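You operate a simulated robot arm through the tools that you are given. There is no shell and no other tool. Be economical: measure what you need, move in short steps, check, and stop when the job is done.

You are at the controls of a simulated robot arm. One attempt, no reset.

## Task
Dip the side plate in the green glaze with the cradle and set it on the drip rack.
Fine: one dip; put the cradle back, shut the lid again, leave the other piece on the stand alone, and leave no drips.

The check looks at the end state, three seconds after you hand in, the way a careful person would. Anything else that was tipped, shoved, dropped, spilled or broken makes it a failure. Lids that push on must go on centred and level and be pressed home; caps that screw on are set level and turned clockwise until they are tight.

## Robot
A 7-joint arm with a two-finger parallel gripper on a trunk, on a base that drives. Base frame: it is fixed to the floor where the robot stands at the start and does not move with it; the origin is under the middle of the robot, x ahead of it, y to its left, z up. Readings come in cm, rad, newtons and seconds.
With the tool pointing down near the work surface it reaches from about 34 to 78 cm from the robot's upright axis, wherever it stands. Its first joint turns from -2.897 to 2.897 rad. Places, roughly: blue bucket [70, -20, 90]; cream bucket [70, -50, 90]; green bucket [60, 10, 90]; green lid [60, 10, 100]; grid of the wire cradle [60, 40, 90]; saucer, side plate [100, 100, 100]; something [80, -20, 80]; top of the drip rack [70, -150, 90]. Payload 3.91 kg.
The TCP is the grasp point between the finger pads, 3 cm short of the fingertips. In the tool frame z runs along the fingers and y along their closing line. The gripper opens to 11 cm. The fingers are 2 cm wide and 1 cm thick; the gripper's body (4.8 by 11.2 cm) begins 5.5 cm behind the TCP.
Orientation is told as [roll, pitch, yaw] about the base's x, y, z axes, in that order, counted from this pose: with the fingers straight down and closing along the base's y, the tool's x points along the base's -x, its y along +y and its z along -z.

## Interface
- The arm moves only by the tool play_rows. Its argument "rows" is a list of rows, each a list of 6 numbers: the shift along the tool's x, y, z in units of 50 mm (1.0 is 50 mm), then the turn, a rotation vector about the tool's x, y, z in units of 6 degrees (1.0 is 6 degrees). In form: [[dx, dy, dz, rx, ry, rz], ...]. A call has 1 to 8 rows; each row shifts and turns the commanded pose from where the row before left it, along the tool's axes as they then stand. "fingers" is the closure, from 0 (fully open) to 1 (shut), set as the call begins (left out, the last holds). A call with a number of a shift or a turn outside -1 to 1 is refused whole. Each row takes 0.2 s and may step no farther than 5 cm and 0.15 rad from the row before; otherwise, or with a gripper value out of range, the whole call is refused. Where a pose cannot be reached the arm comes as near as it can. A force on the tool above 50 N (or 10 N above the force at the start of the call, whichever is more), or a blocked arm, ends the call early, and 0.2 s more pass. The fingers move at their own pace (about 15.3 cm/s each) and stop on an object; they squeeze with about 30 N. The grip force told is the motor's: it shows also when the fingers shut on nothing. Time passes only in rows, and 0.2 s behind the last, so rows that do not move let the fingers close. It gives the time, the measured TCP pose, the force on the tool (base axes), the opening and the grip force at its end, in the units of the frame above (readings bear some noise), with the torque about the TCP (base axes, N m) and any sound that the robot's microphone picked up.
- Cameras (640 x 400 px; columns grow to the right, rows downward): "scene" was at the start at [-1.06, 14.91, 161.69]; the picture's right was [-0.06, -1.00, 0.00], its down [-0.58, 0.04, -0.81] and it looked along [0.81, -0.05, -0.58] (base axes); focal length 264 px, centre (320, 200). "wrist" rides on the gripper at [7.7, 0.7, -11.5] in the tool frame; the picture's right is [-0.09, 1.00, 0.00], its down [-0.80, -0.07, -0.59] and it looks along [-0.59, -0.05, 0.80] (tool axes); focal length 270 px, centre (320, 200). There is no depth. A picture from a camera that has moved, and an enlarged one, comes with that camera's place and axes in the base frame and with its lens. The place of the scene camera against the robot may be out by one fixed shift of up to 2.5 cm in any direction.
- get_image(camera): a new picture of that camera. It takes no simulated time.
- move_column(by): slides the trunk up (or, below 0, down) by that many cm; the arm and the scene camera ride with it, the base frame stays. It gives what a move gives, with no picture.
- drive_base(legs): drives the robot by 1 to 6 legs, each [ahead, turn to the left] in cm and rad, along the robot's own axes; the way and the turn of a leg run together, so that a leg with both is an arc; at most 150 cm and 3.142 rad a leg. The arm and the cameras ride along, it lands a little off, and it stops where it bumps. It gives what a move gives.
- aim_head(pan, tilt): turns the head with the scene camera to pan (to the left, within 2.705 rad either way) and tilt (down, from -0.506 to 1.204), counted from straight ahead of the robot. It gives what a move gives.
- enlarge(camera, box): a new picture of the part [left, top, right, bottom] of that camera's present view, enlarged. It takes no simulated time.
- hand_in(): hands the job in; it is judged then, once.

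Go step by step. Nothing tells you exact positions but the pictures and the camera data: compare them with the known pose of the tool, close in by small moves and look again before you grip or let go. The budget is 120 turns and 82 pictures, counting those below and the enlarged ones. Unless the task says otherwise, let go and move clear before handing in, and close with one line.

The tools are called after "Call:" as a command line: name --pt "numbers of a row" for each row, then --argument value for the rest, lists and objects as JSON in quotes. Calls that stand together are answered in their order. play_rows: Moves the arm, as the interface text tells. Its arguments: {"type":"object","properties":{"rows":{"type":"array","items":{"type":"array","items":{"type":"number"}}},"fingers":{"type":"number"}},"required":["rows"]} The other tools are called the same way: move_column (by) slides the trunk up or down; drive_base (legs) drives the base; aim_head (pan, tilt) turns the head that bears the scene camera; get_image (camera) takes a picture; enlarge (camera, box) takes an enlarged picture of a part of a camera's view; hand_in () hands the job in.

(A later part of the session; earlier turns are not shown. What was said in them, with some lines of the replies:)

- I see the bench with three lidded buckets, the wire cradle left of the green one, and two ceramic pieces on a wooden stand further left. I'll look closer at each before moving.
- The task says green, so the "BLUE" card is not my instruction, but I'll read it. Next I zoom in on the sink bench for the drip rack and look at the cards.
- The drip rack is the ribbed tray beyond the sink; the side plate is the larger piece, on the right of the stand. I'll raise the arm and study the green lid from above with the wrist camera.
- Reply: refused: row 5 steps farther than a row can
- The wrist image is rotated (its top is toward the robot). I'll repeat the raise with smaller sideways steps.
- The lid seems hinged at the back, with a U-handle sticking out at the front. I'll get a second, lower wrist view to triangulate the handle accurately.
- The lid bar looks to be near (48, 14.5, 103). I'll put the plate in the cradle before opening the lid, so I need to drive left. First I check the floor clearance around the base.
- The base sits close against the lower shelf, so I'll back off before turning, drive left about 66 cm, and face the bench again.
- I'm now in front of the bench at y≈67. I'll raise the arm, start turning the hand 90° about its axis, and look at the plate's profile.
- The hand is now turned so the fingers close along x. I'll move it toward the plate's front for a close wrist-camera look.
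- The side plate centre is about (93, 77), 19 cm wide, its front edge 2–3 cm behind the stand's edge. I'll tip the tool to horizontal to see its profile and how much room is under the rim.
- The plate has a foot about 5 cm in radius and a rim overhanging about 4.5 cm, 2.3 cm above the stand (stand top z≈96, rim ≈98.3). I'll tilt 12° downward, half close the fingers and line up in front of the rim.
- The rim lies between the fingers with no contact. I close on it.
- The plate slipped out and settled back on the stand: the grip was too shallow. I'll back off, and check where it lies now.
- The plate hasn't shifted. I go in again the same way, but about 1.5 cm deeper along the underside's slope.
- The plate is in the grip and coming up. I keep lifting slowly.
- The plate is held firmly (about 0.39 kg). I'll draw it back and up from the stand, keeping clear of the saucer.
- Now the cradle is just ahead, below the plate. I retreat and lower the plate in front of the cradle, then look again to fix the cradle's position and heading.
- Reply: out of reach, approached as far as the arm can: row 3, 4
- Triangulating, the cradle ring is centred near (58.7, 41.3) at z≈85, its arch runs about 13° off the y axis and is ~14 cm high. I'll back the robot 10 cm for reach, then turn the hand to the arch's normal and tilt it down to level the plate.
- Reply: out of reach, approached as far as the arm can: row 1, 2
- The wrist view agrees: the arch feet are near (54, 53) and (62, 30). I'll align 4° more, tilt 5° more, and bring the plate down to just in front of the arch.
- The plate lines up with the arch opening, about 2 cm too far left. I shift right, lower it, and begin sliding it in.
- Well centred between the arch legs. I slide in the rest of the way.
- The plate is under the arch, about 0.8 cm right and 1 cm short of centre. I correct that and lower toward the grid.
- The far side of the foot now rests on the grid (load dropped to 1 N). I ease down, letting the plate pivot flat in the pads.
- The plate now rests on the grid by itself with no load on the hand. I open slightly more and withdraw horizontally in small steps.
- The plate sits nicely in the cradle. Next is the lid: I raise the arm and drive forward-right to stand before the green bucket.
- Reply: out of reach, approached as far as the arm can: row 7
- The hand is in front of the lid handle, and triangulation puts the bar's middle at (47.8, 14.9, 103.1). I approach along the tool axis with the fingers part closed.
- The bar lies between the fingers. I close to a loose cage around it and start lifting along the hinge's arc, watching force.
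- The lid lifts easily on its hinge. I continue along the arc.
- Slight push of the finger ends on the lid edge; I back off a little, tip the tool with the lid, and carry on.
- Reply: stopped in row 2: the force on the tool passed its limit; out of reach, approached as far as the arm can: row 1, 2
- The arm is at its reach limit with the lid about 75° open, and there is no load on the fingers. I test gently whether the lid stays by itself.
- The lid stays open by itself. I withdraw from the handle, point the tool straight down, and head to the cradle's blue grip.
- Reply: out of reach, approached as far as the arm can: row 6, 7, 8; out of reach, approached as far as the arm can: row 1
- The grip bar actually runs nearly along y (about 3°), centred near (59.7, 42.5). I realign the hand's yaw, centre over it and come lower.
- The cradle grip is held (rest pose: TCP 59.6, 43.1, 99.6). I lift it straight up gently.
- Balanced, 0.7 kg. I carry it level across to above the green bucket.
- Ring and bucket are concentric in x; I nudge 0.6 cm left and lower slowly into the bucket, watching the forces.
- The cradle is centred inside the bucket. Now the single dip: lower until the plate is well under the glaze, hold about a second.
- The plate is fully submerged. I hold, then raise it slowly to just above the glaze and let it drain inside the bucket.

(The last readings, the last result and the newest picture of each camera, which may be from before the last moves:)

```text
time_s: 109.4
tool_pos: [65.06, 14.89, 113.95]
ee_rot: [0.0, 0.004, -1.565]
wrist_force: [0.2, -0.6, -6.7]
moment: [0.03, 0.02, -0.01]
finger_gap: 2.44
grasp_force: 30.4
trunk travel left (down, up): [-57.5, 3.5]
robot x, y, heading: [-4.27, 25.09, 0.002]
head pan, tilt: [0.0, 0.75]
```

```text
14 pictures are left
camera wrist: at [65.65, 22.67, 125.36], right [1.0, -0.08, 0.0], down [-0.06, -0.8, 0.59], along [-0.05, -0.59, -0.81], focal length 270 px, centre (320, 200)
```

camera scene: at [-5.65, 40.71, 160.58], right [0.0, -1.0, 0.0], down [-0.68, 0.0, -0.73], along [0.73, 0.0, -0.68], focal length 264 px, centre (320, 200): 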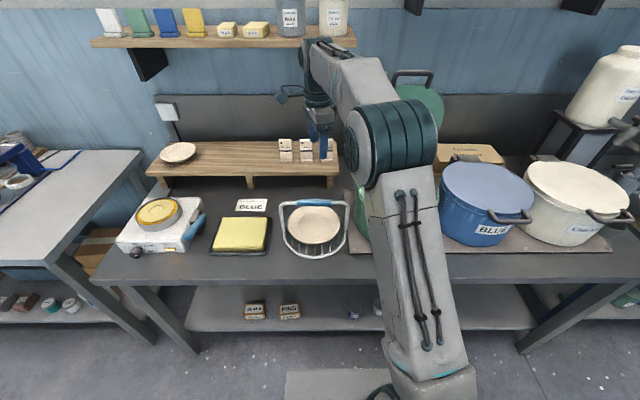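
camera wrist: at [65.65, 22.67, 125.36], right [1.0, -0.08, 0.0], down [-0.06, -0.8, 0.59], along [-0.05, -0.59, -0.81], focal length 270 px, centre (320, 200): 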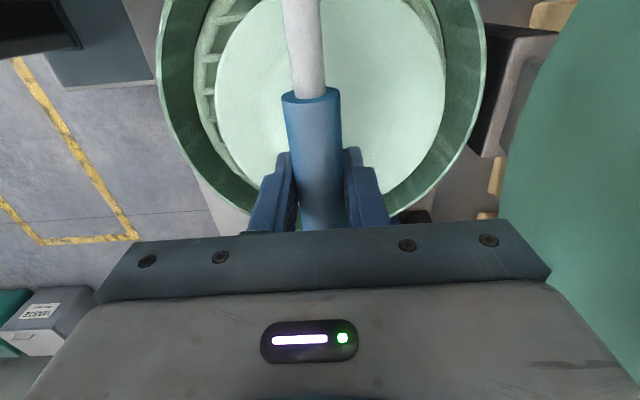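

Glaze has coated the plate evenly. I let it drip off over the bucket for a good ten seconds.

Call:
play_rows --pt "0 0 0 0 0 0" --pt "0 0 0 0 0 0" --pt "0 0 0 0 0 0" --pt "0 0 0 0 0 0" --pt "0 0 0 0 0 0" --pt "0 0 0 0 0 0" --pt "0 0 0 0 0 0" --pt "0 0 0 0 0 0"

Call:
play_rows --pt "0 0 0 0 0 0" --pt "0 0 0 0 0 0" --pt "0 0 0 0 0 0" --pt "0 0 0 0 0 0" --pt "0 0 0 0 0 0" --pt "0 0 0 0 0 0" --pt "0 0 0 0 0 0" --pt "0 0 0 0 0 0"

Call:
play_rows --pt "0 0 0 0 0 0" --pt "0 0 0 0 0 0" --pt "0 0 0 0 0 0" --pt "0 0 0 0 0 0" --pt "0 0 0 0 0 0" --pt "0 0 0 0 0 0" --pt "0 0 0 0 0 0" --pt "0 0 0 0 0 0"

Call:
play_rows --pt "0 0 0 0 0 0" --pt "0 0 0 0 0 0" --pt "0 0 0 0 0 0" --pt "0 0 0 0 0 0" --pt "0 0 0 0 0 0" --pt "0 0 0 0 0 0" --pt "0 0 0 0 0 0" --pt "0 0 0 0 0 0"

Call:
play_rows --pt "0 0 0 0 0 0" --pt "0 0 0 0 0 0" --pt "0 0 0 0 0 0" --pt "0 0 0 0 0 0" --pt "0 0 0 0 0 0" --pt "0 0 0 0 0 0" --pt "0 0 0 0 0 0" --pt "0 0 0 0 0 0"

Call:
play_rows --pt "0 0 0 0 0 0" --pt "0 0 0 0 0 0" --pt "0 0 0 0 0 0" --pt "0 0 0 0 0 0" --pt "0 0 0 0 0 0" --pt "0 0 0 0 0 0" --pt "0 0 0 0 0 0" --pt "0 0 0 0 0 0"

Call:
enlarge --camera "scene" --box '[330, 130, 450, 260]'

```text
time_s: 111.2
tool_pos: [64.94, 14.87, 113.82]
ee_rot: [-0.003, 0.001, -1.563]
wrist_force: [0.0, -0.3, -7.1]
moment: [0.07, 0.02, -0.02]
finger_gap: 2.42
grasp_force: 30.4
trunk travel left (down, up): [-57.5, 3.5]
robot x, y, heading: [-4.23, 25.28, 0.003]
head pan, tilt: [0.0, 0.75]
```

```text
time_s: 113.0
tool_pos: [64.98, 15.0, 113.9]
ee_rot: [-0.001, 0.003, -1.564]
wrist_force: [0.7, 0.4, -6.6]
moment: [0.05, 0.04, -0.02]
finger_gap: 2.45
grasp_force: 30.1
trunk travel left (down, up): [-57.5, 3.5]
robot x, y, heading: [-4.03, 24.98, -0.0]
head pan, tilt: [0.0, 0.75]
```

```text
time_s: 114.8
tool_pos: [64.95, 14.9, 113.98]
ee_rot: [-0.003, 0.005, -1.565]
wrist_force: [0.3, 0.0, -6.9]
moment: [0.06, 0.03, -0.03]
finger_gap: 2.46
grasp_force: 30.0
trunk travel left (down, up): [-57.5, 3.5]
robot x, y, heading: [-4.19, 24.94, 0.001]
head pan, tilt: [0.0, 0.75]
```

```text
time_s: 116.6
tool_pos: [65.0, 14.82, 113.9]
ee_rot: [-0.001, 0.004, -1.565]
wrist_force: [0.8, 0.2, -6.6]
moment: [0.05, 0.06, 0.0]
finger_gap: 2.47
grasp_force: 30.1
trunk travel left (down, up): [-57.5, 3.5]
robot x, y, heading: [-4.08, 25.33, -0.001]
head pan, tilt: [0.0, 0.75]
```

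```text
time_s: 118.4
tool_pos: [64.93, 14.98, 113.86]
ee_rot: [-0.001, 0.004, -1.565]
wrist_force: [0.2, -0.3, -7.4]
moment: [0.0, 0.02, -0.01]
finger_gap: 2.42
grasp_force: 30.0
trunk travel left (down, up): [-57.5, 3.5]
robot x, y, heading: [-3.83, 25.33, -0.003]
head pan, tilt: [0.0, 0.75]
```

```text
time_s: 120.2
tool_pos: [65.1, 14.93, 113.92]
ee_rot: [0.0, 0.003, -1.564]
wrist_force: [-1.1, -0.7, -7.2]
moment: [0.05, 0.04, 0.01]
finger_gap: 2.47
grasp_force: 29.8
trunk travel left (down, up): [-57.5, 3.5]
robot x, y, heading: [-4.02, 25.26, -0.003]
head pan, tilt: [0.0, 0.75]
```

```text
3.08 times, centred on (390, 195) of scene
camera zoom: at [-5.54, 40.7, 160.57], right [0.0, -1.0, 0.0], down [-0.68, 0.0, -0.73], along [0.73, 0.0, -0.68], focal length 812 px, centre (105, 215)
```

zoom: 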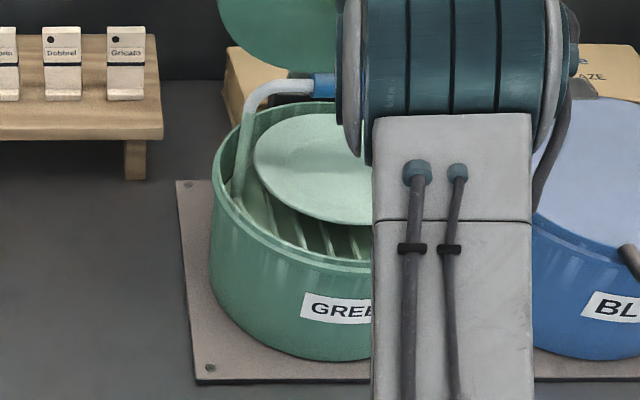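

It has drained for over 12 s. I lift out, carry the cradle back above its place, and set it down exactly where it stood.

Call:
play_rows --pt "0 0 -0.3 0 0 0" --pt "0 0 -0.4 0 0 0" --pt "0 0 -0.4 0 0 0" --pt "0 0 -0.1 0 0 0" --pt "0 0 0 0 0 0" --pt "0.2 -0.04 0 0 0 0" --pt "0.4 -0.075 0 0 0 0" --pt "0.6 -0.11 0 0 0 0"

Call:
play_rows --pt "0.7 -0.13 0 0 0 0" --pt "0.7 -0.13 0 0 0 0" --pt "0.7 -0.13 0 0 0 0" --pt "0.7 -0.13 0 0 0 0" --pt "0.7 -0.13 0 0 0 0" --pt "0.5 -0.1 0 0 0 0" --pt "0.35 -0.06 0 0 0 0" --pt "0 0 0 0 0 0"

```text
time_s: 122.0
tool_pos: [63.78, 21.02, 119.92]
ee_rot: [-0.001, 0.004, -1.562]
wrist_force: [0.6, 0.8, -6.9]
moment: [0.06, 0.06, -0.03]
finger_gap: 2.43
grasp_force: 30.6
trunk travel left (down, up): [-57.5, 3.5]
robot x, y, heading: [-4.11, 25.29, 0.0]
head pan, tilt: [0.0, 0.75]
```

```text
time_s: 123.8
tool_pos: [59.53, 42.72, 119.96]
ee_rot: [-0.001, 0.004, -1.564]
wrist_force: [-0.2, 0.2, -7.2]
moment: [0.06, 0.02, -0.01]
finger_gap: 2.44
grasp_force: 29.6
trunk travel left (down, up): [-57.5, 3.5]
robot x, y, heading: [-4.34, 25.18, 0.004]
head pan, tilt: [0.0, 0.75]
```

Call:
play_rows --pt "0.07 0.02 0.5 0 0 0" --pt "0 0 0.8 0 0 0" --pt "0 0 0.8 0 0 0" --pt "0 0 0.8 0 0 0" --pt "0 0 0.6 0 0 0" --pt "0 0 0.3 0 0 0" --pt "0 0 0.13 0 0 0" --pt "0 0 0 0 0 0"

Call:
play_rows --pt "0 0 0.06 0 0 0" --pt "0 0 0.04 0 0 0" --pt "0 0 0 0 0 0"

```text
time_s: 125.6
tool_pos: [59.56, 42.96, 100.13]
ee_rot: [-0.004, 0.004, -1.565]
wrist_force: [0.7, 1.6, -7.7]
moment: [0.15, 0.0, 0.03]
finger_gap: 2.43
grasp_force: 29.9
trunk travel left (down, up): [-57.5, 3.5]
robot x, y, heading: [-4.21, 25.28, -0.004]
head pan, tilt: [0.0, 0.75]
```

```text
time_s: 126.4
tool_pos: [59.43, 43.0, 99.84]
ee_rot: [0.001, 0.003, -1.564]
wrist_force: [-2.7, 0.4, 2.5]
moment: [-0.76, -0.32, -0.24]
finger_gap: 2.45
grasp_force: 30.2
trunk travel left (down, up): [-57.5, 3.5]
robot x, y, heading: [-4.07, 25.43, 0.0]
head pan, tilt: [0.0, 0.75]
```

It's standing on the bench. I open the fingers and rise clear of the handle.

Call:
play_rows --fingers 0.6 --pt "0 0 0 0 0 0" --pt "0 0 0 0 0 0" --pt "0 0 0 0 0 0" --pt "0 0 -0.5 0 0 0" --pt "0 0 -1 0 0 0" --pt "0 0 -1 0 0 0" --pt "0 0 -1 0 0 0"

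Call:
get_image --camera "wrist"

```text
time_s: 128.0
tool_pos: [59.29, 42.95, 117.39]
ee_rot: [-0.002, 0.003, -1.564]
wrist_force: [-0.6, -0.4, -0.3]
moment: [0.01, 0.04, -0.04]
finger_gap: 4.39
grasp_force: 0.1
trunk travel left (down, up): [-57.5, 3.5]
robot x, y, heading: [-4.08, 25.51, -0.0]
head pan, tilt: [0.0, 0.75]
```

```text
12 pictures are left
camera wrist: at [59.96, 50.74, 128.89], right [1.0, -0.08, 0.0], down [-0.06, -0.8, 0.59], along [-0.05, -0.59, -0.81], focal length 270 px, centre (320, 200)
```

wrist: 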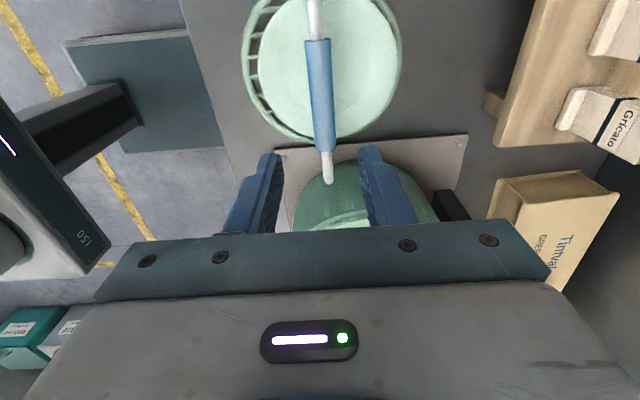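

Cradle and plate are in place, with no drips visible. Next I shut the lid: I go back above the lid handle with the same tilt as before.

Call:
play_rows --fingers 0.7 --pt "-0.6 0 -0.7 0 0 0" --pt "-0.6 0 -0.7 0 0 0" --pt "-0.74 0 0 -0.92 0 0" --pt "-0.74 0 0 -0.92 0 0" --pt "-0.74 0 0 -0.92 0 0" --pt "-0.74 0 0 -0.92 0 0" --pt "-0.74 0 0 -0.92 0 0" --pt "-0.74 0 0 -0.92 0 0"

Call:
play_rows --pt "0 0.85 -0.43 0 0 0" --pt "0 0.85 -0.43 0 0 0" --pt "0 0.85 -0.43 0 0 0" --pt "0 0.85 -0.43 0 0 0" --pt "0 0 0 0 0 0"

Call:
get_image --camera "wrist"

```text
time_s: 129.8
tool_pos: [59.87, 14.71, 124.4]
ee_rot: [0.58, 0.006, -1.563]
wrist_force: [-0.6, -0.7, 0.4]
moment: [-0.02, 0.0, 0.0]
finger_gap: 3.3
grasp_force: 0.1
trunk travel left (down, up): [-57.5, 3.5]
robot x, y, heading: [-3.94, 25.58, 0.001]
head pan, tilt: [0.0, 0.75]
```

```text
time_s: 131.0
tool_pos: [69.11, 14.4, 140.7]
ee_rot: [0.577, 0.005, -1.564]
wrist_force: [-0.3, -0.1, 0.6]
moment: [-0.03, -0.02, -0.04]
finger_gap: 3.27
grasp_force: 0.1
trunk travel left (down, up): [-57.5, 3.5]
robot x, y, heading: [-3.88, 25.35, 0.003]
head pan, tilt: [0.0, 0.75]
```

```text
11 pictures are left
camera wrist: at [63.54, 22.26, 150.76], right [0.84, -0.08, 0.54], down [-0.38, -0.81, 0.46], along [0.4, -0.59, -0.7], focal length 270 px, centre (320, 200)
```

wrist: 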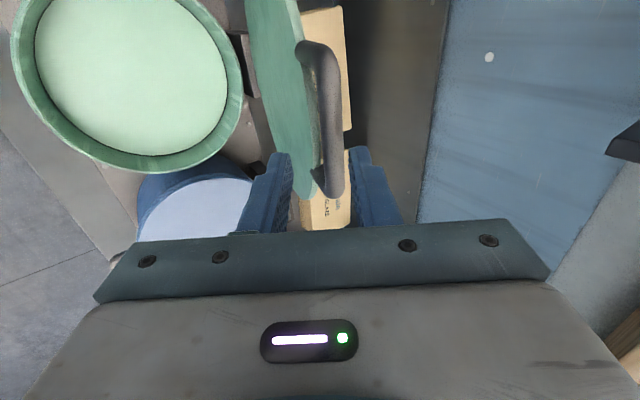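

Call:
play_rows --pt "0.1 0.05 0.55 0 0 0" --pt "0 0.05 0.55 0 0 0" --pt "0 0 0 0 0 0"

Call:
play_rows --fingers 0.78 --pt "0 0 0 0 0 0" --pt "0 -0.3 -0.1 0 0 0" --pt "0 -0.352 -0.11 0 0 0" --pt "0 -0.678 -0.132 0 0 0" --pt "0 0 0 0 0 0"

Call:
get_image --camera "wrist"

```text
time_s: 131.8
tool_pos: [72.99, 15.14, 136.26]
ee_rot: [0.578, 0.004, -1.564]
wrist_force: [-0.7, -0.4, 0.1]
moment: [-0.01, -0.01, -0.01]
finger_gap: 3.29
grasp_force: 0.1
trunk travel left (down, up): [-57.5, 3.5]
robot x, y, heading: [-4.45, 25.42, 0.002]
head pan, tilt: [0.0, 0.75]
```

```text
time_s: 133.0
tool_pos: [66.33, 15.34, 134.11]
ee_rot: [0.576, 0.004, -1.563]
wrist_force: [0.2, 0.0, -0.5]
moment: [-0.01, 0.01, 0.01]
finger_gap: 2.42
grasp_force: 0.1
trunk travel left (down, up): [-57.5, 3.5]
robot x, y, heading: [-4.04, 25.31, -0.001]
head pan, tilt: [0.0, 0.75]
```

```text
10 pictures are left
camera wrist: at [60.6, 23.01, 144.12], right [0.84, -0.08, 0.54], down [-0.38, -0.81, 0.46], along [0.4, -0.59, -0.7], focal length 270 px, centre (320, 200)
```

wrist: 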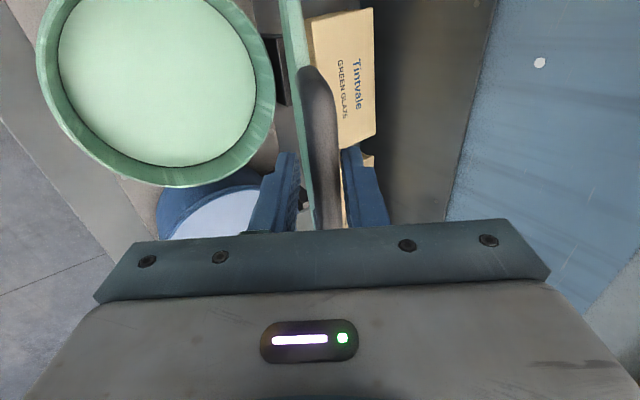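

The lid follows the fingers down. I continue the reverse arc.

Call:
play_rows --pt "0 -0.694 0.02 0 0 0" --pt "0 -0.05 0 -1.0 0 0" --pt "0 -0.05 0 -1.0 0 0" --pt "0 -0.69 -0.13 0 0 0" --pt "0 -0.678 -0.07 0 0 0" --pt "0 -0.707 -0.013 0 0 0" --pt "0 0 0 0 0 0"

Call:
get_image --camera "wrist"

```text
time_s: 134.6
tool_pos: [54.81, 15.04, 125.23]
ee_rot: [0.787, 0.005, -1.564]
wrist_force: [-0.5, -0.6, -0.2]
moment: [0.0, 0.0, -0.01]
finger_gap: 2.42
grasp_force: 0.1
trunk travel left (down, up): [-57.5, 3.5]
robot x, y, heading: [-3.72, 25.41, -0.0]
head pan, tilt: [0.0, 0.75]
```

```text
9 pictures are left
camera wrist: at [47.13, 22.88, 133.81], right [0.7, -0.09, 0.7], down [-0.47, -0.81, 0.37], along [0.54, -0.59, -0.61], focal length 270 px, centre (320, 200)
```

wrist: 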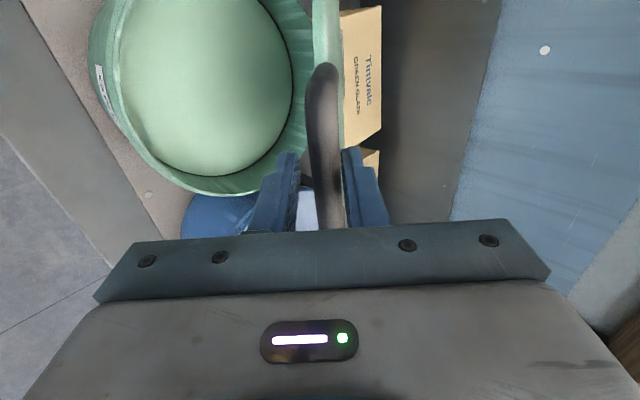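

Call:
play_rows --pt "0 -0.695 0.086 0 0 0" --pt "0 -0.667 0.143 0 0 0" --pt "0 -0.668 0.2 0 0 0" --pt "0 -0.628 0.28 0 0 0" --pt "0 0 0 0 0 0"

Call:
play_rows --pt "0 -0.615 0.3 0 0 0" --pt "0 0 0 0 0 0"

Call:
play_rows --pt "0 -0.4 0.25 0 0 0" --pt "0 0 0 0 0 0"

```text
time_s: 135.8
tool_pos: [47.74, 14.99, 113.27]
ee_rot: [0.786, 0.005, -1.563]
wrist_force: [-0.1, -0.5, -0.4]
moment: [-0.06, -0.01, 0.01]
finger_gap: 2.43
grasp_force: 0.0
trunk travel left (down, up): [-57.5, 3.5]
robot x, y, heading: [-4.06, 25.04, 0.002]
head pan, tilt: [0.0, 0.75]
```

```text
time_s: 136.4
tool_pos: [46.68, 15.08, 110.28]
ee_rot: [0.785, 0.005, -1.564]
wrist_force: [-0.2, -0.9, -0.7]
moment: [-0.01, -0.02, -0.02]
finger_gap: 2.46
grasp_force: 0.1
trunk travel left (down, up): [-57.5, 3.5]
robot x, y, heading: [-4.22, 24.95, 0.003]
head pan, tilt: [0.0, 0.75]
```

```text
time_s: 137.0
tool_pos: [46.27, 15.07, 108.09]
ee_rot: [0.788, 0.003, -1.564]
wrist_force: [0.1, -0.1, 0.0]
moment: [-0.04, -0.02, 0.0]
finger_gap: 2.42
grasp_force: 0.1
trunk travel left (down, up): [-57.5, 3.5]
robot x, y, heading: [-3.95, 25.51, 0.001]
head pan, tilt: [0.0, 0.75]
```

Call:
play_rows --pt "0 -0.3 0.33 0 0 0" --pt "0 -0.2 0.2 0 0 0" --pt "0 0 0 0 0 0"

Call:
play_rows --pt "0 -0.15 0.08 0 0 0" --pt "0 0 0 0 0 0"

Call:
get_image --camera "wrist"

```text
time_s: 137.8
tool_pos: [46.41, 15.19, 104.32]
ee_rot: [0.787, 0.003, -1.563]
wrist_force: [0.1, -0.6, -0.4]
moment: [0.0, 0.01, -0.01]
finger_gap: 2.43
grasp_force: 0.1
trunk travel left (down, up): [-57.5, 3.5]
robot x, y, heading: [-4.28, 25.43, -0.0]
head pan, tilt: [0.0, 0.75]
```

```text
time_s: 138.4
tool_pos: [46.2, 15.25, 103.69]
ee_rot: [0.791, 0.004, -1.564]
wrist_force: [4.9, -0.4, 11.5]
moment: [-0.02, -0.25, 0.08]
finger_gap: 3.04
grasp_force: 6.0
trunk travel left (down, up): [-57.5, 3.5]
robot x, y, heading: [-4.33, 24.96, -0.005]
head pan, tilt: [0.0, 0.75]
```

```text
8 pictures are left
camera wrist: at [38.57, 22.92, 112.2], right [0.7, -0.09, 0.71], down [-0.47, -0.81, 0.37], along [0.54, -0.59, -0.6], focal length 270 px, centre (320, 200)
```

wrist: 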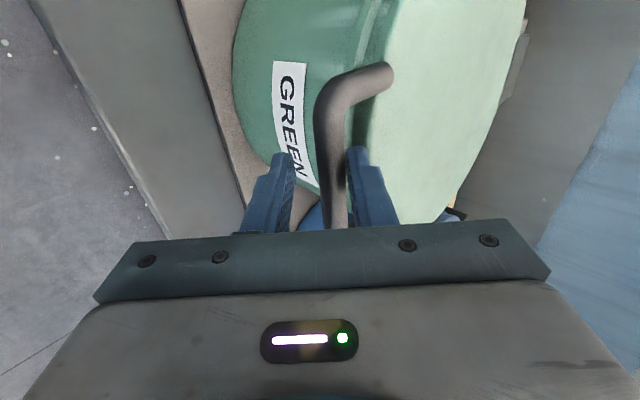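

The lid is shut and pressed home (12 N). I let go, withdraw, and drive back to the earlier stance for picking the plate from the cradle.

Call:
play_rows --fingers 0.6 --pt "0 0.1 -0.1 0 0 0" --pt "0 0 0 0 0 0" --pt "0 0 -0.5 0 0 0" --pt "0 0 -0.6 0 0 0" --pt "0 0.5 -0.5 0 0 0" --pt "0 0 0 0 0 0"

Call:
drive_base --legs '[[-12.5, -0.56], [-12.5, 0.56]]'

```text
time_s: 139.8
tool_pos: [42.3, 15.33, 111.59]
ee_rot: [0.786, 0.001, -1.565]
wrist_force: [0.1, 0.0, 0.1]
moment: [-0.01, -0.03, 0.01]
finger_gap: 4.41
grasp_force: 0.0
trunk travel left (down, up): [-57.5, 3.5]
robot x, y, heading: [-4.21, 25.0, 0.002]
head pan, tilt: [0.0, 0.75]
```

```text
time_s: 143.3
tool_pos: [18.42, 22.23, 111.63]
ee_rot: [0.786, 0.004, -1.559]
wrist_force: [0.2, 0.6, -0.1]
moment: [-0.02, 0.01, 0.0]
finger_gap: 4.4
grasp_force: 0.1
trunk travel left (down, up): [-57.5, 3.5]
robot x, y, heading: [-27.94, 32.14, 0.008]
head pan, tilt: [0.0, 0.75]
```

Call:
play_rows --fingers 0.78 --pt "0.4 0.368 0.65 0 0 0" --pt "0.4 0.368 0.65 0 0 0" --pt "0.4 0.368 0.65 0 0 0" --pt "0.4 0.368 0.65 0 0 0" --pt "0.4 0.368 0.65 0 0 0" --pt "0 0 0 0 0.64 -0.64" --pt "0 0 0 0 0.64 -0.64" --pt "0 0 0 0 0.64 -0.64"

Call:
play_rows --pt "0 0 0 -0.79 0 0" --pt "0 0 0 -0.79 0 0" --pt "0 0 0 -0.79 0 0" --pt "0 0 0 -0.79 0 0" --pt "0 0 0 0 0 0"

```text
time_s: 145.1
tool_pos: [36.3, 32.38, 106.56]
ee_rot: [0.787, 0.005, -1.273]
wrist_force: [0.3, -0.2, 0.8]
moment: [0.0, -0.03, 0.01]
finger_gap: 2.41
grasp_force: 0.0
trunk travel left (down, up): [-57.5, 3.5]
robot x, y, heading: [-27.74, 32.02, 0.004]
head pan, tilt: [0.0, 0.75]
```

```text
time_s: 146.3
tool_pos: [36.44, 32.46, 106.72]
ee_rot: [1.118, 0.003, -1.273]
wrist_force: [-0.7, 0.0, -0.7]
moment: [0.0, 0.02, 0.0]
finger_gap: 2.42
grasp_force: 0.0
trunk travel left (down, up): [-57.5, 3.5]
robot x, y, heading: [-27.58, 31.5, 0.004]
head pan, tilt: [0.0, 0.75]
```

Call:
play_rows --pt "0.066 -0.635 0.667 0 0 0" --pt "0.066 -0.635 0.667 0 0 0" --pt "0.066 -0.635 0.667 0 0 0" --pt "0.066 -0.635 0.667 0 0 0" --pt "0 0 0 0 0 0"

Call:
get_image --camera "wrist"

```text
time_s: 147.5
tool_pos: [42.24, 35.51, 89.22]
ee_rot: [1.119, 0.003, -1.272]
wrist_force: [0.5, -0.3, 0.1]
moment: [0.02, -0.01, -0.02]
finger_gap: 2.4
grasp_force: 0.0
trunk travel left (down, up): [-57.5, 3.5]
robot x, y, heading: [-27.68, 31.72, 0.003]
head pan, tilt: [0.0, 0.75]
```

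```text
7 pictures are left
camera wrist: at [30.46, 40.08, 94.85], right [0.44, 0.04, 0.9], down [-0.31, -0.93, 0.19], along [0.84, -0.36, -0.4], focal length 270 px, centre (320, 200)
```

wrist: 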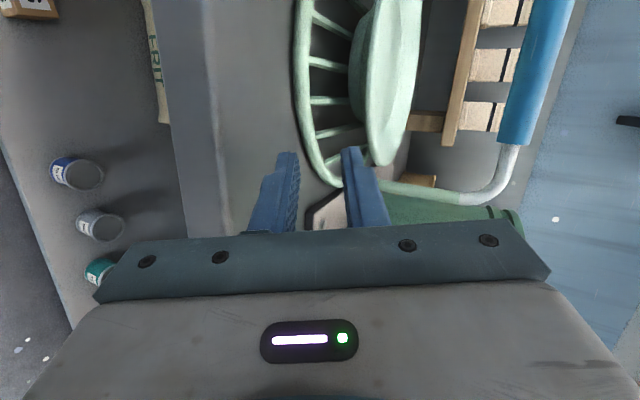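

The view matches the release view almost exactly. I slide the open fingers back around the rim along the same path.

Call:
play_rows --pt "0 0.24 0.45 0 0 0" --pt "0 0.22 0.45 0 0 0" --pt "0 0.22 0.42 0 0 0" --pt "0 0.1 0.2 0 0 0" --pt "0 0.07 0.15 0 0 0" --pt "0 0 0 0 0 0"

Call:
enlarge --camera "wrist" --box '[160, 60, 420, 240]'

```text
time_s: 148.9
tool_pos: [51.28, 38.41, 89.53]
ee_rot: [1.119, 0.004, -1.274]
wrist_force: [1.1, 0.6, 0.3]
moment: [-0.03, 0.05, -0.02]
finger_gap: 2.41
grasp_force: 0.0
trunk travel left (down, up): [-57.5, 3.5]
robot x, y, heading: [-27.91, 32.0, 0.003]
head pan, tilt: [0.0, 0.75]
```

```text
2.22 times, centred on (290, 150) of wrist
camera zoom: at [39.44, 42.94, 95.05], right [0.44, 0.04, 0.9], down [-0.31, -0.93, 0.19], along [0.84, -0.36, -0.4], focal length 601 px, centre (387, 311)
```

zoom: 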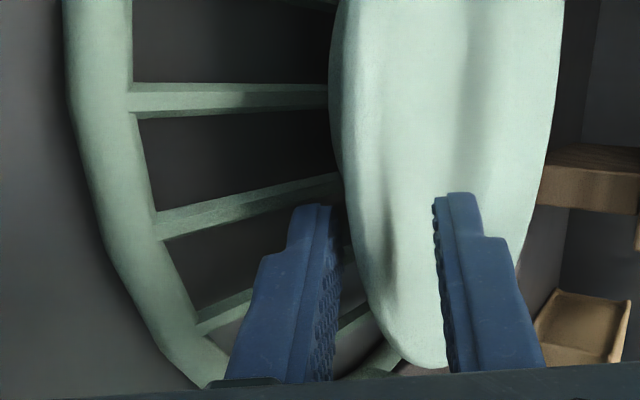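

Call:
play_rows --fingers 0.84 --pt "0 -0.03 0.02 0 0 0" --pt "0 0 0 0 0 0"

Call:
play_rows --fingers 0.9 --pt "0 0 0 0 0 0" --pt "0 0 0 0 0 0"

Call:
play_rows --fingers 1 --pt "0 0 0 0 0 0" --pt "0 0 0 0 0 0" --pt "0 0 0 0 0 0"

```text
time_s: 149.5
tool_pos: [51.27, 38.49, 89.4]
ee_rot: [1.118, 0.003, -1.274]
wrist_force: [0.0, 0.7, 0.4]
moment: [-0.01, -0.03, 0.02]
finger_gap: 1.75
grasp_force: 0.0
trunk travel left (down, up): [-57.5, 3.5]
robot x, y, heading: [-28.06, 32.49, 0.0]
head pan, tilt: [0.0, 0.75]
```

```text
time_s: 150.1
tool_pos: [51.2, 38.44, 89.33]
ee_rot: [1.119, 0.002, -1.275]
wrist_force: [-1.0, 0.4, -0.8]
moment: [0.0, 0.03, 0.02]
finger_gap: 1.17
grasp_force: 0.6
trunk travel left (down, up): [-57.5, 3.5]
robot x, y, heading: [-27.9, 32.28, 0.002]
head pan, tilt: [0.0, 0.75]
```

```text
time_s: 150.9
tool_pos: [51.22, 38.53, 89.43]
ee_rot: [1.121, 0.004, -1.274]
wrist_force: [3.5, 0.6, 4.2]
moment: [-0.11, -0.73, 0.06]
finger_gap: 0.84
grasp_force: 30.1
trunk travel left (down, up): [-57.5, 3.5]
robot x, y, heading: [-27.57, 31.91, 0.009]
head pan, tilt: [0.0, 0.75]
```

Gripped (gap 0.84, as before). I lift slowly a few centimetres and check the load.

Call:
play_rows --pt "0 0.05 -0.025 0 0 0" --pt "0 0.07 -0.035 0 0 0" --pt "0 0.09 -0.045 0 0 0" --pt "0 0.12 -0.06 0 0 0" --pt "0 0.15 -0.07 0 0 0" --pt "0 0.09 -0.045 0 0 0" --pt "0 0 0 0 0 0"

```text
time_s: 152.5
tool_pos: [51.2, 38.38, 92.51]
ee_rot: [1.117, 0.004, -1.275]
wrist_force: [0.3, 0.3, -3.6]
moment: [-0.12, 0.35, -0.02]
finger_gap: 0.81
grasp_force: 30.5
trunk travel left (down, up): [-57.5, 3.5]
robot x, y, heading: [-27.53, 32.09, 0.008]
head pan, tilt: [0.0, 0.75]
```

Call:
play_rows --pt "-0.14 -0.1 -0.22 0 0 0" --pt "0 -0.263 -0.54 0 0 0" --pt "0 -0.263 -0.54 0 0 0" --pt "0 -0.263 -0.54 0 0 0" --pt "0 -0.263 -0.54 0 0 0" --pt "0 -0.263 -0.54 0 0 0" --pt "0 0.2 -0.1 0 0 0" --pt "0 0.4 -0.2 0 0 0"

Call:
play_rows --pt "0 0.7 -0.35 0 0 0" --pt "0 0.8 -0.4 0 0 0" --pt "0 0.8 -0.4 0 0 0" --pt "0 0.4 -0.2 0 0 0" --pt "0 0 0 0 0 0"

```text
time_s: 154.3
tool_pos: [35.72, 32.99, 95.69]
ee_rot: [1.118, 0.003, -1.274]
wrist_force: [0.1, -0.1, -4.1]
moment: [-0.15, 0.34, -0.02]
finger_gap: 0.83
grasp_force: 29.9
trunk travel left (down, up): [-57.5, 3.5]
robot x, y, heading: [-27.98, 31.89, 0.006]
head pan, tilt: [0.0, 0.75]
```

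```text
time_s: 155.5
tool_pos: [35.61, 32.88, 110.88]
ee_rot: [1.117, 0.005, -1.273]
wrist_force: [0.5, 0.3, -4.1]
moment: [-0.16, 0.33, 0.0]
finger_gap: 0.8
grasp_force: 30.0
trunk travel left (down, up): [-57.5, 3.5]
robot x, y, heading: [-27.96, 32.19, 0.007]
head pan, tilt: [0.0, 0.75]
```

The plate is held securely. The rack sits near (67, −144), close to the end wall, so I'll turn to face left and reverse along the bench to y≈−125, then face the bench again, keeping the plate away from the wall.

Call:
drive_base --legs '[[0, 1.564], [-80, 0], [-77, 0], [0, -1.571]]'

```text
time_s: 171.1
tool_pos: [33.37, -123.4, 110.85]
ee_rot: [1.118, 0.006, -1.284]
wrist_force: [0.6, -0.3, -2.8]
moment: [-0.12, 0.32, 0.02]
finger_gap: 0.81
grasp_force: 30.2
trunk travel left (down, up): [-57.5, 3.5]
robot x, y, heading: [-30.07, -123.61, -0.008]
head pan, tilt: [0.0, 0.75]
```

Call:
play_rows --pt "0 0 0 0 -0.82 0.4" --pt "0 0 0 0 -0.82 0.4" --pt "0 0 0 0 -0.82 0.4" --pt "-0.4 0 0 0 0 0" --pt "-0.7 0 0 0 0 0" --pt "-0.9 0 0 0 0 0" --pt "-0.9 0 0 0 0 0" --pt "-0.6 0 0 0 0 0"

Call:
aim_head --pan -0.15 --tilt 0.7

Call:
get_image --camera "scene"

```text
time_s: 172.8
tool_pos: [33.25, -141.02, 110.83]
ee_rot: [1.115, 0.006, -1.573]
wrist_force: [-0.5, 0.2, -3.8]
moment: [-0.05, 0.36, -0.01]
finger_gap: 0.81
grasp_force: 29.8
trunk travel left (down, up): [-57.5, 3.5]
robot x, y, heading: [-30.0, -123.29, -0.005]
head pan, tilt: [0.0, 0.75]
```

```text
time_s: 173.6
tool_pos: [33.39, -140.9, 110.81]
ee_rot: [1.116, 0.004, -1.573]
wrist_force: [0.0, 0.0, -4.2]
moment: [0.0, 0.34, 0.01]
finger_gap: 0.79
grasp_force: 29.9
trunk travel left (down, up): [-57.5, 3.5]
robot x, y, heading: [-30.19, -123.51, -0.003]
head pan, tilt: [-0.15, 0.7]
```

```text
5 pictures are left
camera scene: at [-31.34, -109.32, 161.0], right [-0.16, -0.99, 0.0], down [-0.64, 0.1, -0.76], along [0.76, -0.12, -0.64], focal length 264 px, centre (320, 200)
```

scene: 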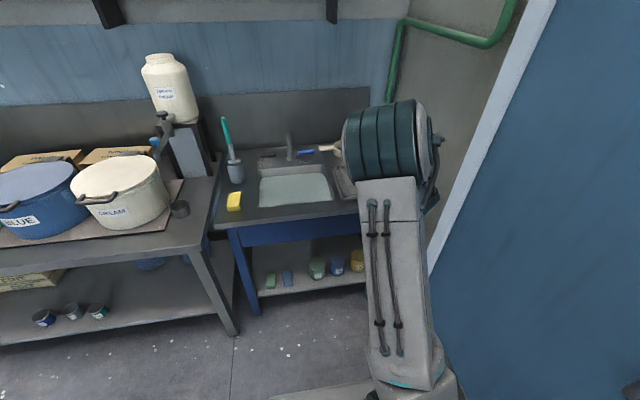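

The arm hides the rack from the head camera, so I drive forward 24 cm and use the wrist camera.

Call:
drive_base --legs '[[24, 0]]'

Call:
get_image --camera "wrist"

```text
time_s: 175.3
tool_pos: [57.26, -140.79, 110.8]
ee_rot: [1.115, 0.003, -1.57]
wrist_force: [1.1, 0.2, -4.4]
moment: [0.0, 0.36, 0.02]
finger_gap: 0.82
grasp_force: 30.4
trunk travel left (down, up): [-57.5, 3.5]
robot x, y, heading: [-5.97, -123.53, -0.002]
head pan, tilt: [-0.15, 0.7]
```

```text
4 pictures are left
camera wrist: at [47.34, -133.04, 116.46], right [0.44, -0.09, 0.89], down [-0.56, -0.8, 0.19], along [0.7, -0.59, -0.4], focal length 270 px, centre (320, 200)
```

wrist: 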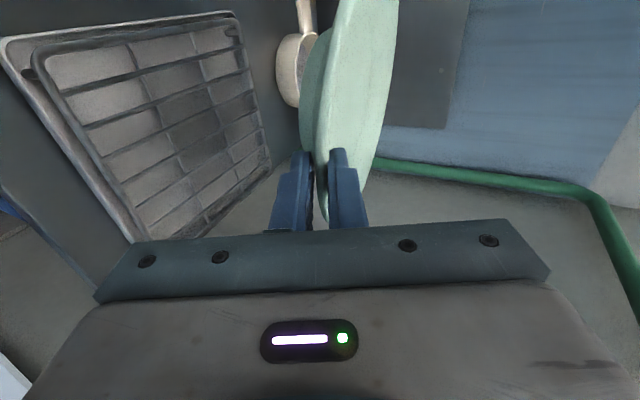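

The rack's grid is in view: about x 57–78, y −134 to −154, top near z≈89–90, so its middle is around (67.7, −144.4). I move the plate over it and lower part-way.

Call:
play_rows --pt "-0.3 0.06 0.13 0 0 0" --pt "-0.5 0.07 0.14 0 0 0" --pt "-0.36 0 0 0 0 0" --pt "0 -0.5 0.24 0 0 0" --pt "0 -0.8 0.39 0 0 0" --pt "0 -0.7 0.34 0 0 0" --pt "0 -0.4 0.2 0 0 0" --pt "0 0 0 0 0 0"

Call:
get_image --camera "wrist"

```text
time_s: 177.1
tool_pos: [58.7, -146.62, 97.35]
ee_rot: [1.117, 0.003, -1.57]
wrist_force: [-1.0, -0.3, -4.6]
moment: [-0.03, 0.36, -0.01]
finger_gap: 0.81
grasp_force: 29.7
trunk travel left (down, up): [-57.5, 3.5]
robot x, y, heading: [-6.1, -123.44, -0.003]
head pan, tilt: [-0.15, 0.7]
```

```text
3 pictures are left
camera wrist: at [48.67, -138.82, 103.07], right [0.44, -0.09, 0.89], down [-0.56, -0.8, 0.19], along [0.7, -0.59, -0.4], focal length 270 px, centre (320, 200)
```

wrist: 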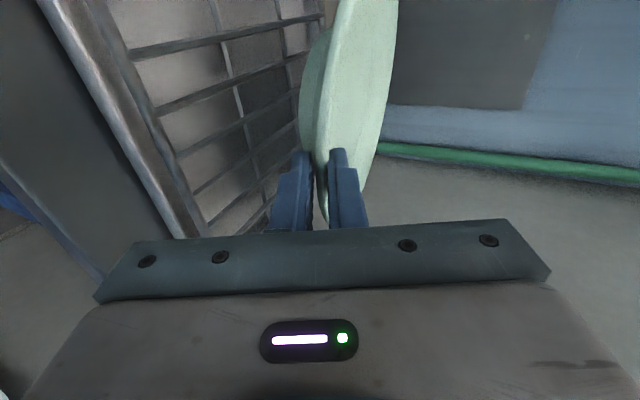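

Triangulating again, the rack top is at z≈87.2 with its middle at about (69.8, −145.2). I shift 2.2 cm further in, 0.6 cm right, and lower toward contact.

Call:
play_rows --pt "-0.12 0.19 0.4 0 0 0" --pt "0 -0.4 0.2 0 0 0" --pt "0 -0.3 0.15 0 0 0" --pt "0 -0.1 0.05 0 0 0" --pt "0 0 0 0 0 0"

Call:
play_rows --pt "0 -0.09 0.044 0 0 0" --pt "0 0 0 0 0 0"

Call:
play_rows --pt "0 -0.09 0.044 0 0 0" --pt "0 0 0 0 0 0"

```text
time_s: 178.3
tool_pos: [60.92, -147.29, 92.99]
ee_rot: [1.116, 0.003, -1.569]
wrist_force: [0.2, 0.2, -3.7]
moment: [-0.02, 0.36, -0.01]
finger_gap: 0.8
grasp_force: 30.1
trunk travel left (down, up): [-57.5, 3.5]
robot x, y, heading: [-6.07, -123.74, 0.005]
head pan, tilt: [-0.15, 0.7]
```

```text
time_s: 178.9
tool_pos: [61.01, -147.14, 92.5]
ee_rot: [1.116, 0.004, -1.569]
wrist_force: [-0.2, -0.7, -2.1]
moment: [-0.09, 0.25, 0.0]
finger_gap: 0.82
grasp_force: 29.8
trunk travel left (down, up): [-57.5, 3.5]
robot x, y, heading: [-6.36, -123.48, -0.004]
head pan, tilt: [-0.15, 0.7]
```

```text
time_s: 179.5
tool_pos: [60.87, -147.22, 92.1]
ee_rot: [1.12, 0.004, -1.572]
wrist_force: [-1.6, 0.6, 2.6]
moment: [-0.21, -0.31, -0.05]
finger_gap: 0.8
grasp_force: 30.4
trunk travel left (down, up): [-57.5, 3.5]
robot x, y, heading: [-6.49, -123.39, -0.004]
head pan, tilt: [-0.15, 0.7]
```

Contact at about 92.3, as with the cradle. I open in small stages so the plate settles flat.

Call:
play_rows --pt "0 -0.04 0.02 0 0 0" --pt "0 0 0 0 0 0"

Call:
play_rows --fingers 0.88 --pt "0 0 0 0 0 0" --pt "0 0 0 0 0 0"

Call:
play_rows --fingers 0.82 --pt "0 0 0 0 0 0" --pt "0 0 0 0 0 0"

Call:
enlarge --camera "wrist" --box '[100, 0, 420, 240]'

```text
time_s: 180.1
tool_pos: [60.85, -147.26, 91.82]
ee_rot: [1.119, 0.005, -1.571]
wrist_force: [-3.5, -1.2, 5.3]
moment: [-0.37, -0.54, -0.17]
finger_gap: 0.82
grasp_force: 30.0
trunk travel left (down, up): [-57.5, 3.5]
robot x, y, heading: [-6.47, -123.79, -0.006]
head pan, tilt: [-0.15, 0.7]
```

```text
time_s: 180.7
tool_pos: [60.94, -147.16, 91.74]
ee_rot: [1.115, 0.003, -1.57]
wrist_force: [-1.2, 0.0, -1.4]
moment: [0.01, 0.0, 0.02]
finger_gap: 1.37
grasp_force: 0.8
trunk travel left (down, up): [-57.5, 3.5]
robot x, y, heading: [-6.08, -123.75, -0.003]
head pan, tilt: [-0.15, 0.7]
```

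```text
time_s: 181.3
tool_pos: [60.97, -147.24, 91.79]
ee_rot: [1.117, 0.002, -1.571]
wrist_force: [-0.6, -0.1, -0.9]
moment: [-0.01, 0.02, 0.0]
finger_gap: 1.98
grasp_force: 0.1
trunk travel left (down, up): [-57.5, 3.5]
robot x, y, heading: [-6.33, -123.53, -0.004]
head pan, tilt: [-0.15, 0.7]
```

```text
1.67 times, centred on (260, 120) of wrist
camera zoom: at [51.0, -139.37, 97.41], right [0.44, -0.09, 0.9], down [-0.56, -0.8, 0.19], along [0.7, -0.59, -0.4], focal length 450 px, centre (420, 333)
```

zoom: 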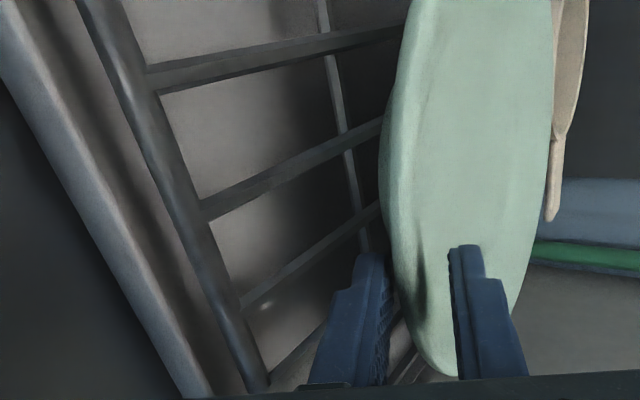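

It rests on the rack. I open a bit more and withdraw horizontally as before.

Call:
play_rows --fingers 0.78 --pt "0 -0.02 0.01 0 0 0" --pt "0 0 0 0 0 0" --pt "0 -0.044 -0.09 0 0 0" --pt "0 -0.044 -0.09 0 0 0" --pt "0 0 0 0 0 0"

Call:
play_rows --pt "0 -0.066 -0.18 0 0 0" --pt "0 -0.08 -0.18 0 0 0" --pt "0 -0.13 -0.27 0 0 0" --pt "0 -0.2 -0.45 0 0 0" --pt "0 -0.1 -0.5 0 0 0" --pt "0 0 -0.6 0 0 0" --pt "0 0.3 -0.6 0 0 0" --pt "0 0 0 0 0 0"

Call:
get_image --camera "wrist"

```text
time_s: 182.5
tool_pos: [60.0, -147.18, 91.64]
ee_rot: [1.115, 0.004, -1.57]
wrist_force: [-0.3, 0.8, 0.7]
moment: [-0.02, 0.02, 0.03]
finger_gap: 2.44
grasp_force: 0.1
trunk travel left (down, up): [-57.5, 3.5]
robot x, y, heading: [-6.0, -123.27, -0.001]
head pan, tilt: [-0.15, 0.7]
```

```text
time_s: 184.3
tool_pos: [46.77, -147.18, 96.66]
ee_rot: [1.116, 0.004, -1.569]
wrist_force: [0.2, 0.2, 0.0]
moment: [-0.01, 0.03, 0.01]
finger_gap: 2.47
grasp_force: 0.1
trunk travel left (down, up): [-57.5, 3.5]
robot x, y, heading: [-6.29, -123.47, -0.003]
head pan, tilt: [-0.15, 0.7]
```

```text
1 pictures are left
camera wrist: at [36.93, -139.43, 102.26], right [0.44, -0.09, 0.9], down [-0.56, -0.8, 0.19], along [0.7, -0.59, -0.4], focal length 270 px, centre (320, 200)
```

wrist: 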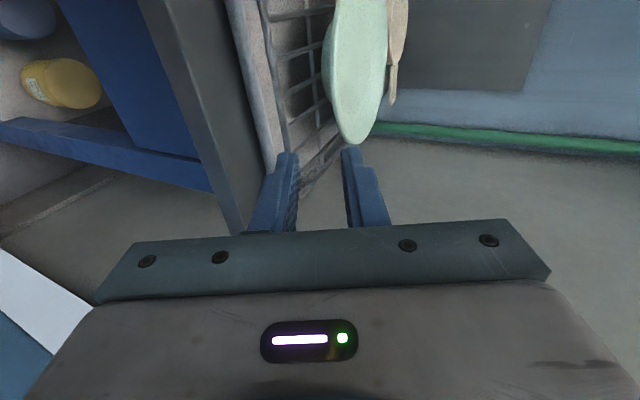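

The plate stands on the rack and the hand is clear. I back away and take one last overview of the whole bench and rack.

Call:
play_rows --pt "0 0.7 -0.5 0 0 0" --pt "0 0.7 -0.4 0 0 0" --pt "-0.8 0 0 0 0 0" --pt "-0.8 0 0 0 0 0"

Call:
drive_base --legs '[[-25, 0]]'

Call:
aim_head --pan 0.4 --tilt 0.6

Call:
get_image --camera "scene"

```text
time_s: 185.3
tool_pos: [45.9, -155.35, 104.7]
ee_rot: [1.116, 0.004, -1.57]
wrist_force: [0.3, -0.5, 0.0]
moment: [-0.03, 0.0, 0.0]
finger_gap: 2.41
grasp_force: 0.0
trunk travel left (down, up): [-57.5, 3.5]
robot x, y, heading: [-6.57, -123.81, -0.007]
head pan, tilt: [-0.15, 0.7]
```

```text
time_s: 187.1
tool_pos: [21.39, -155.08, 104.63]
ee_rot: [1.117, 0.003, -1.566]
wrist_force: [-0.1, -0.1, 0.3]
moment: [-0.02, 0.02, -0.01]
finger_gap: 2.41
grasp_force: 0.1
trunk travel left (down, up): [-57.5, 3.5]
robot x, y, heading: [-30.89, -123.69, -0.003]
head pan, tilt: [-0.15, 0.7]
```

```text
time_s: 188.1
tool_pos: [21.36, -154.96, 104.65]
ee_rot: [1.116, 0.003, -1.567]
wrist_force: [-1.5, 0.2, 0.6]
moment: [0.01, -0.03, -0.02]
finger_gap: 2.41
grasp_force: 0.1
trunk travel left (down, up): [-57.5, 3.5]
robot x, y, heading: [-30.81, -123.87, -0.001]
head pan, tilt: [0.4, 0.6]
```

```text
0 pictures are left
camera scene: at [-32.47, -104.68, 161.86], right [0.39, -0.92, 0.0], down [-0.52, -0.22, -0.82], along [0.76, 0.32, -0.57], focal length 264 px, centre (320, 200)
```

scene: 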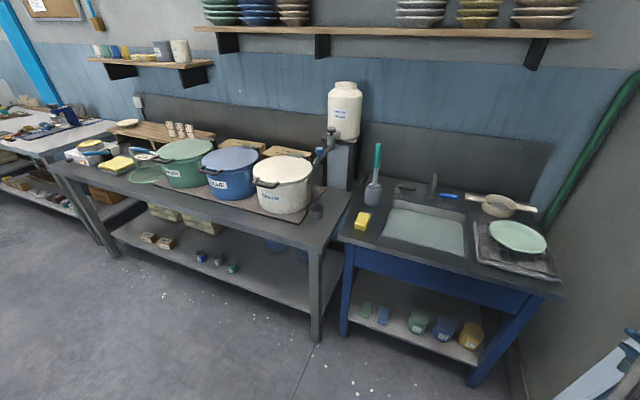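

The glazed side plate is on the drip rack, the green lid is shut, the cradle is back in its place, and the saucer is untouched on the stand. I'm handing in now.

Call:
hand_in

```text
The job is handed in.
```

The side plate has had one dip in the green glaze and is on the drip rack, with the cradle put back and the green lid shut. The saucer was left alone, and I saw no drips in the pictures; early on, the plate slipped from a shallow grip and dropped a short way back onto the stand, with no visible damage.
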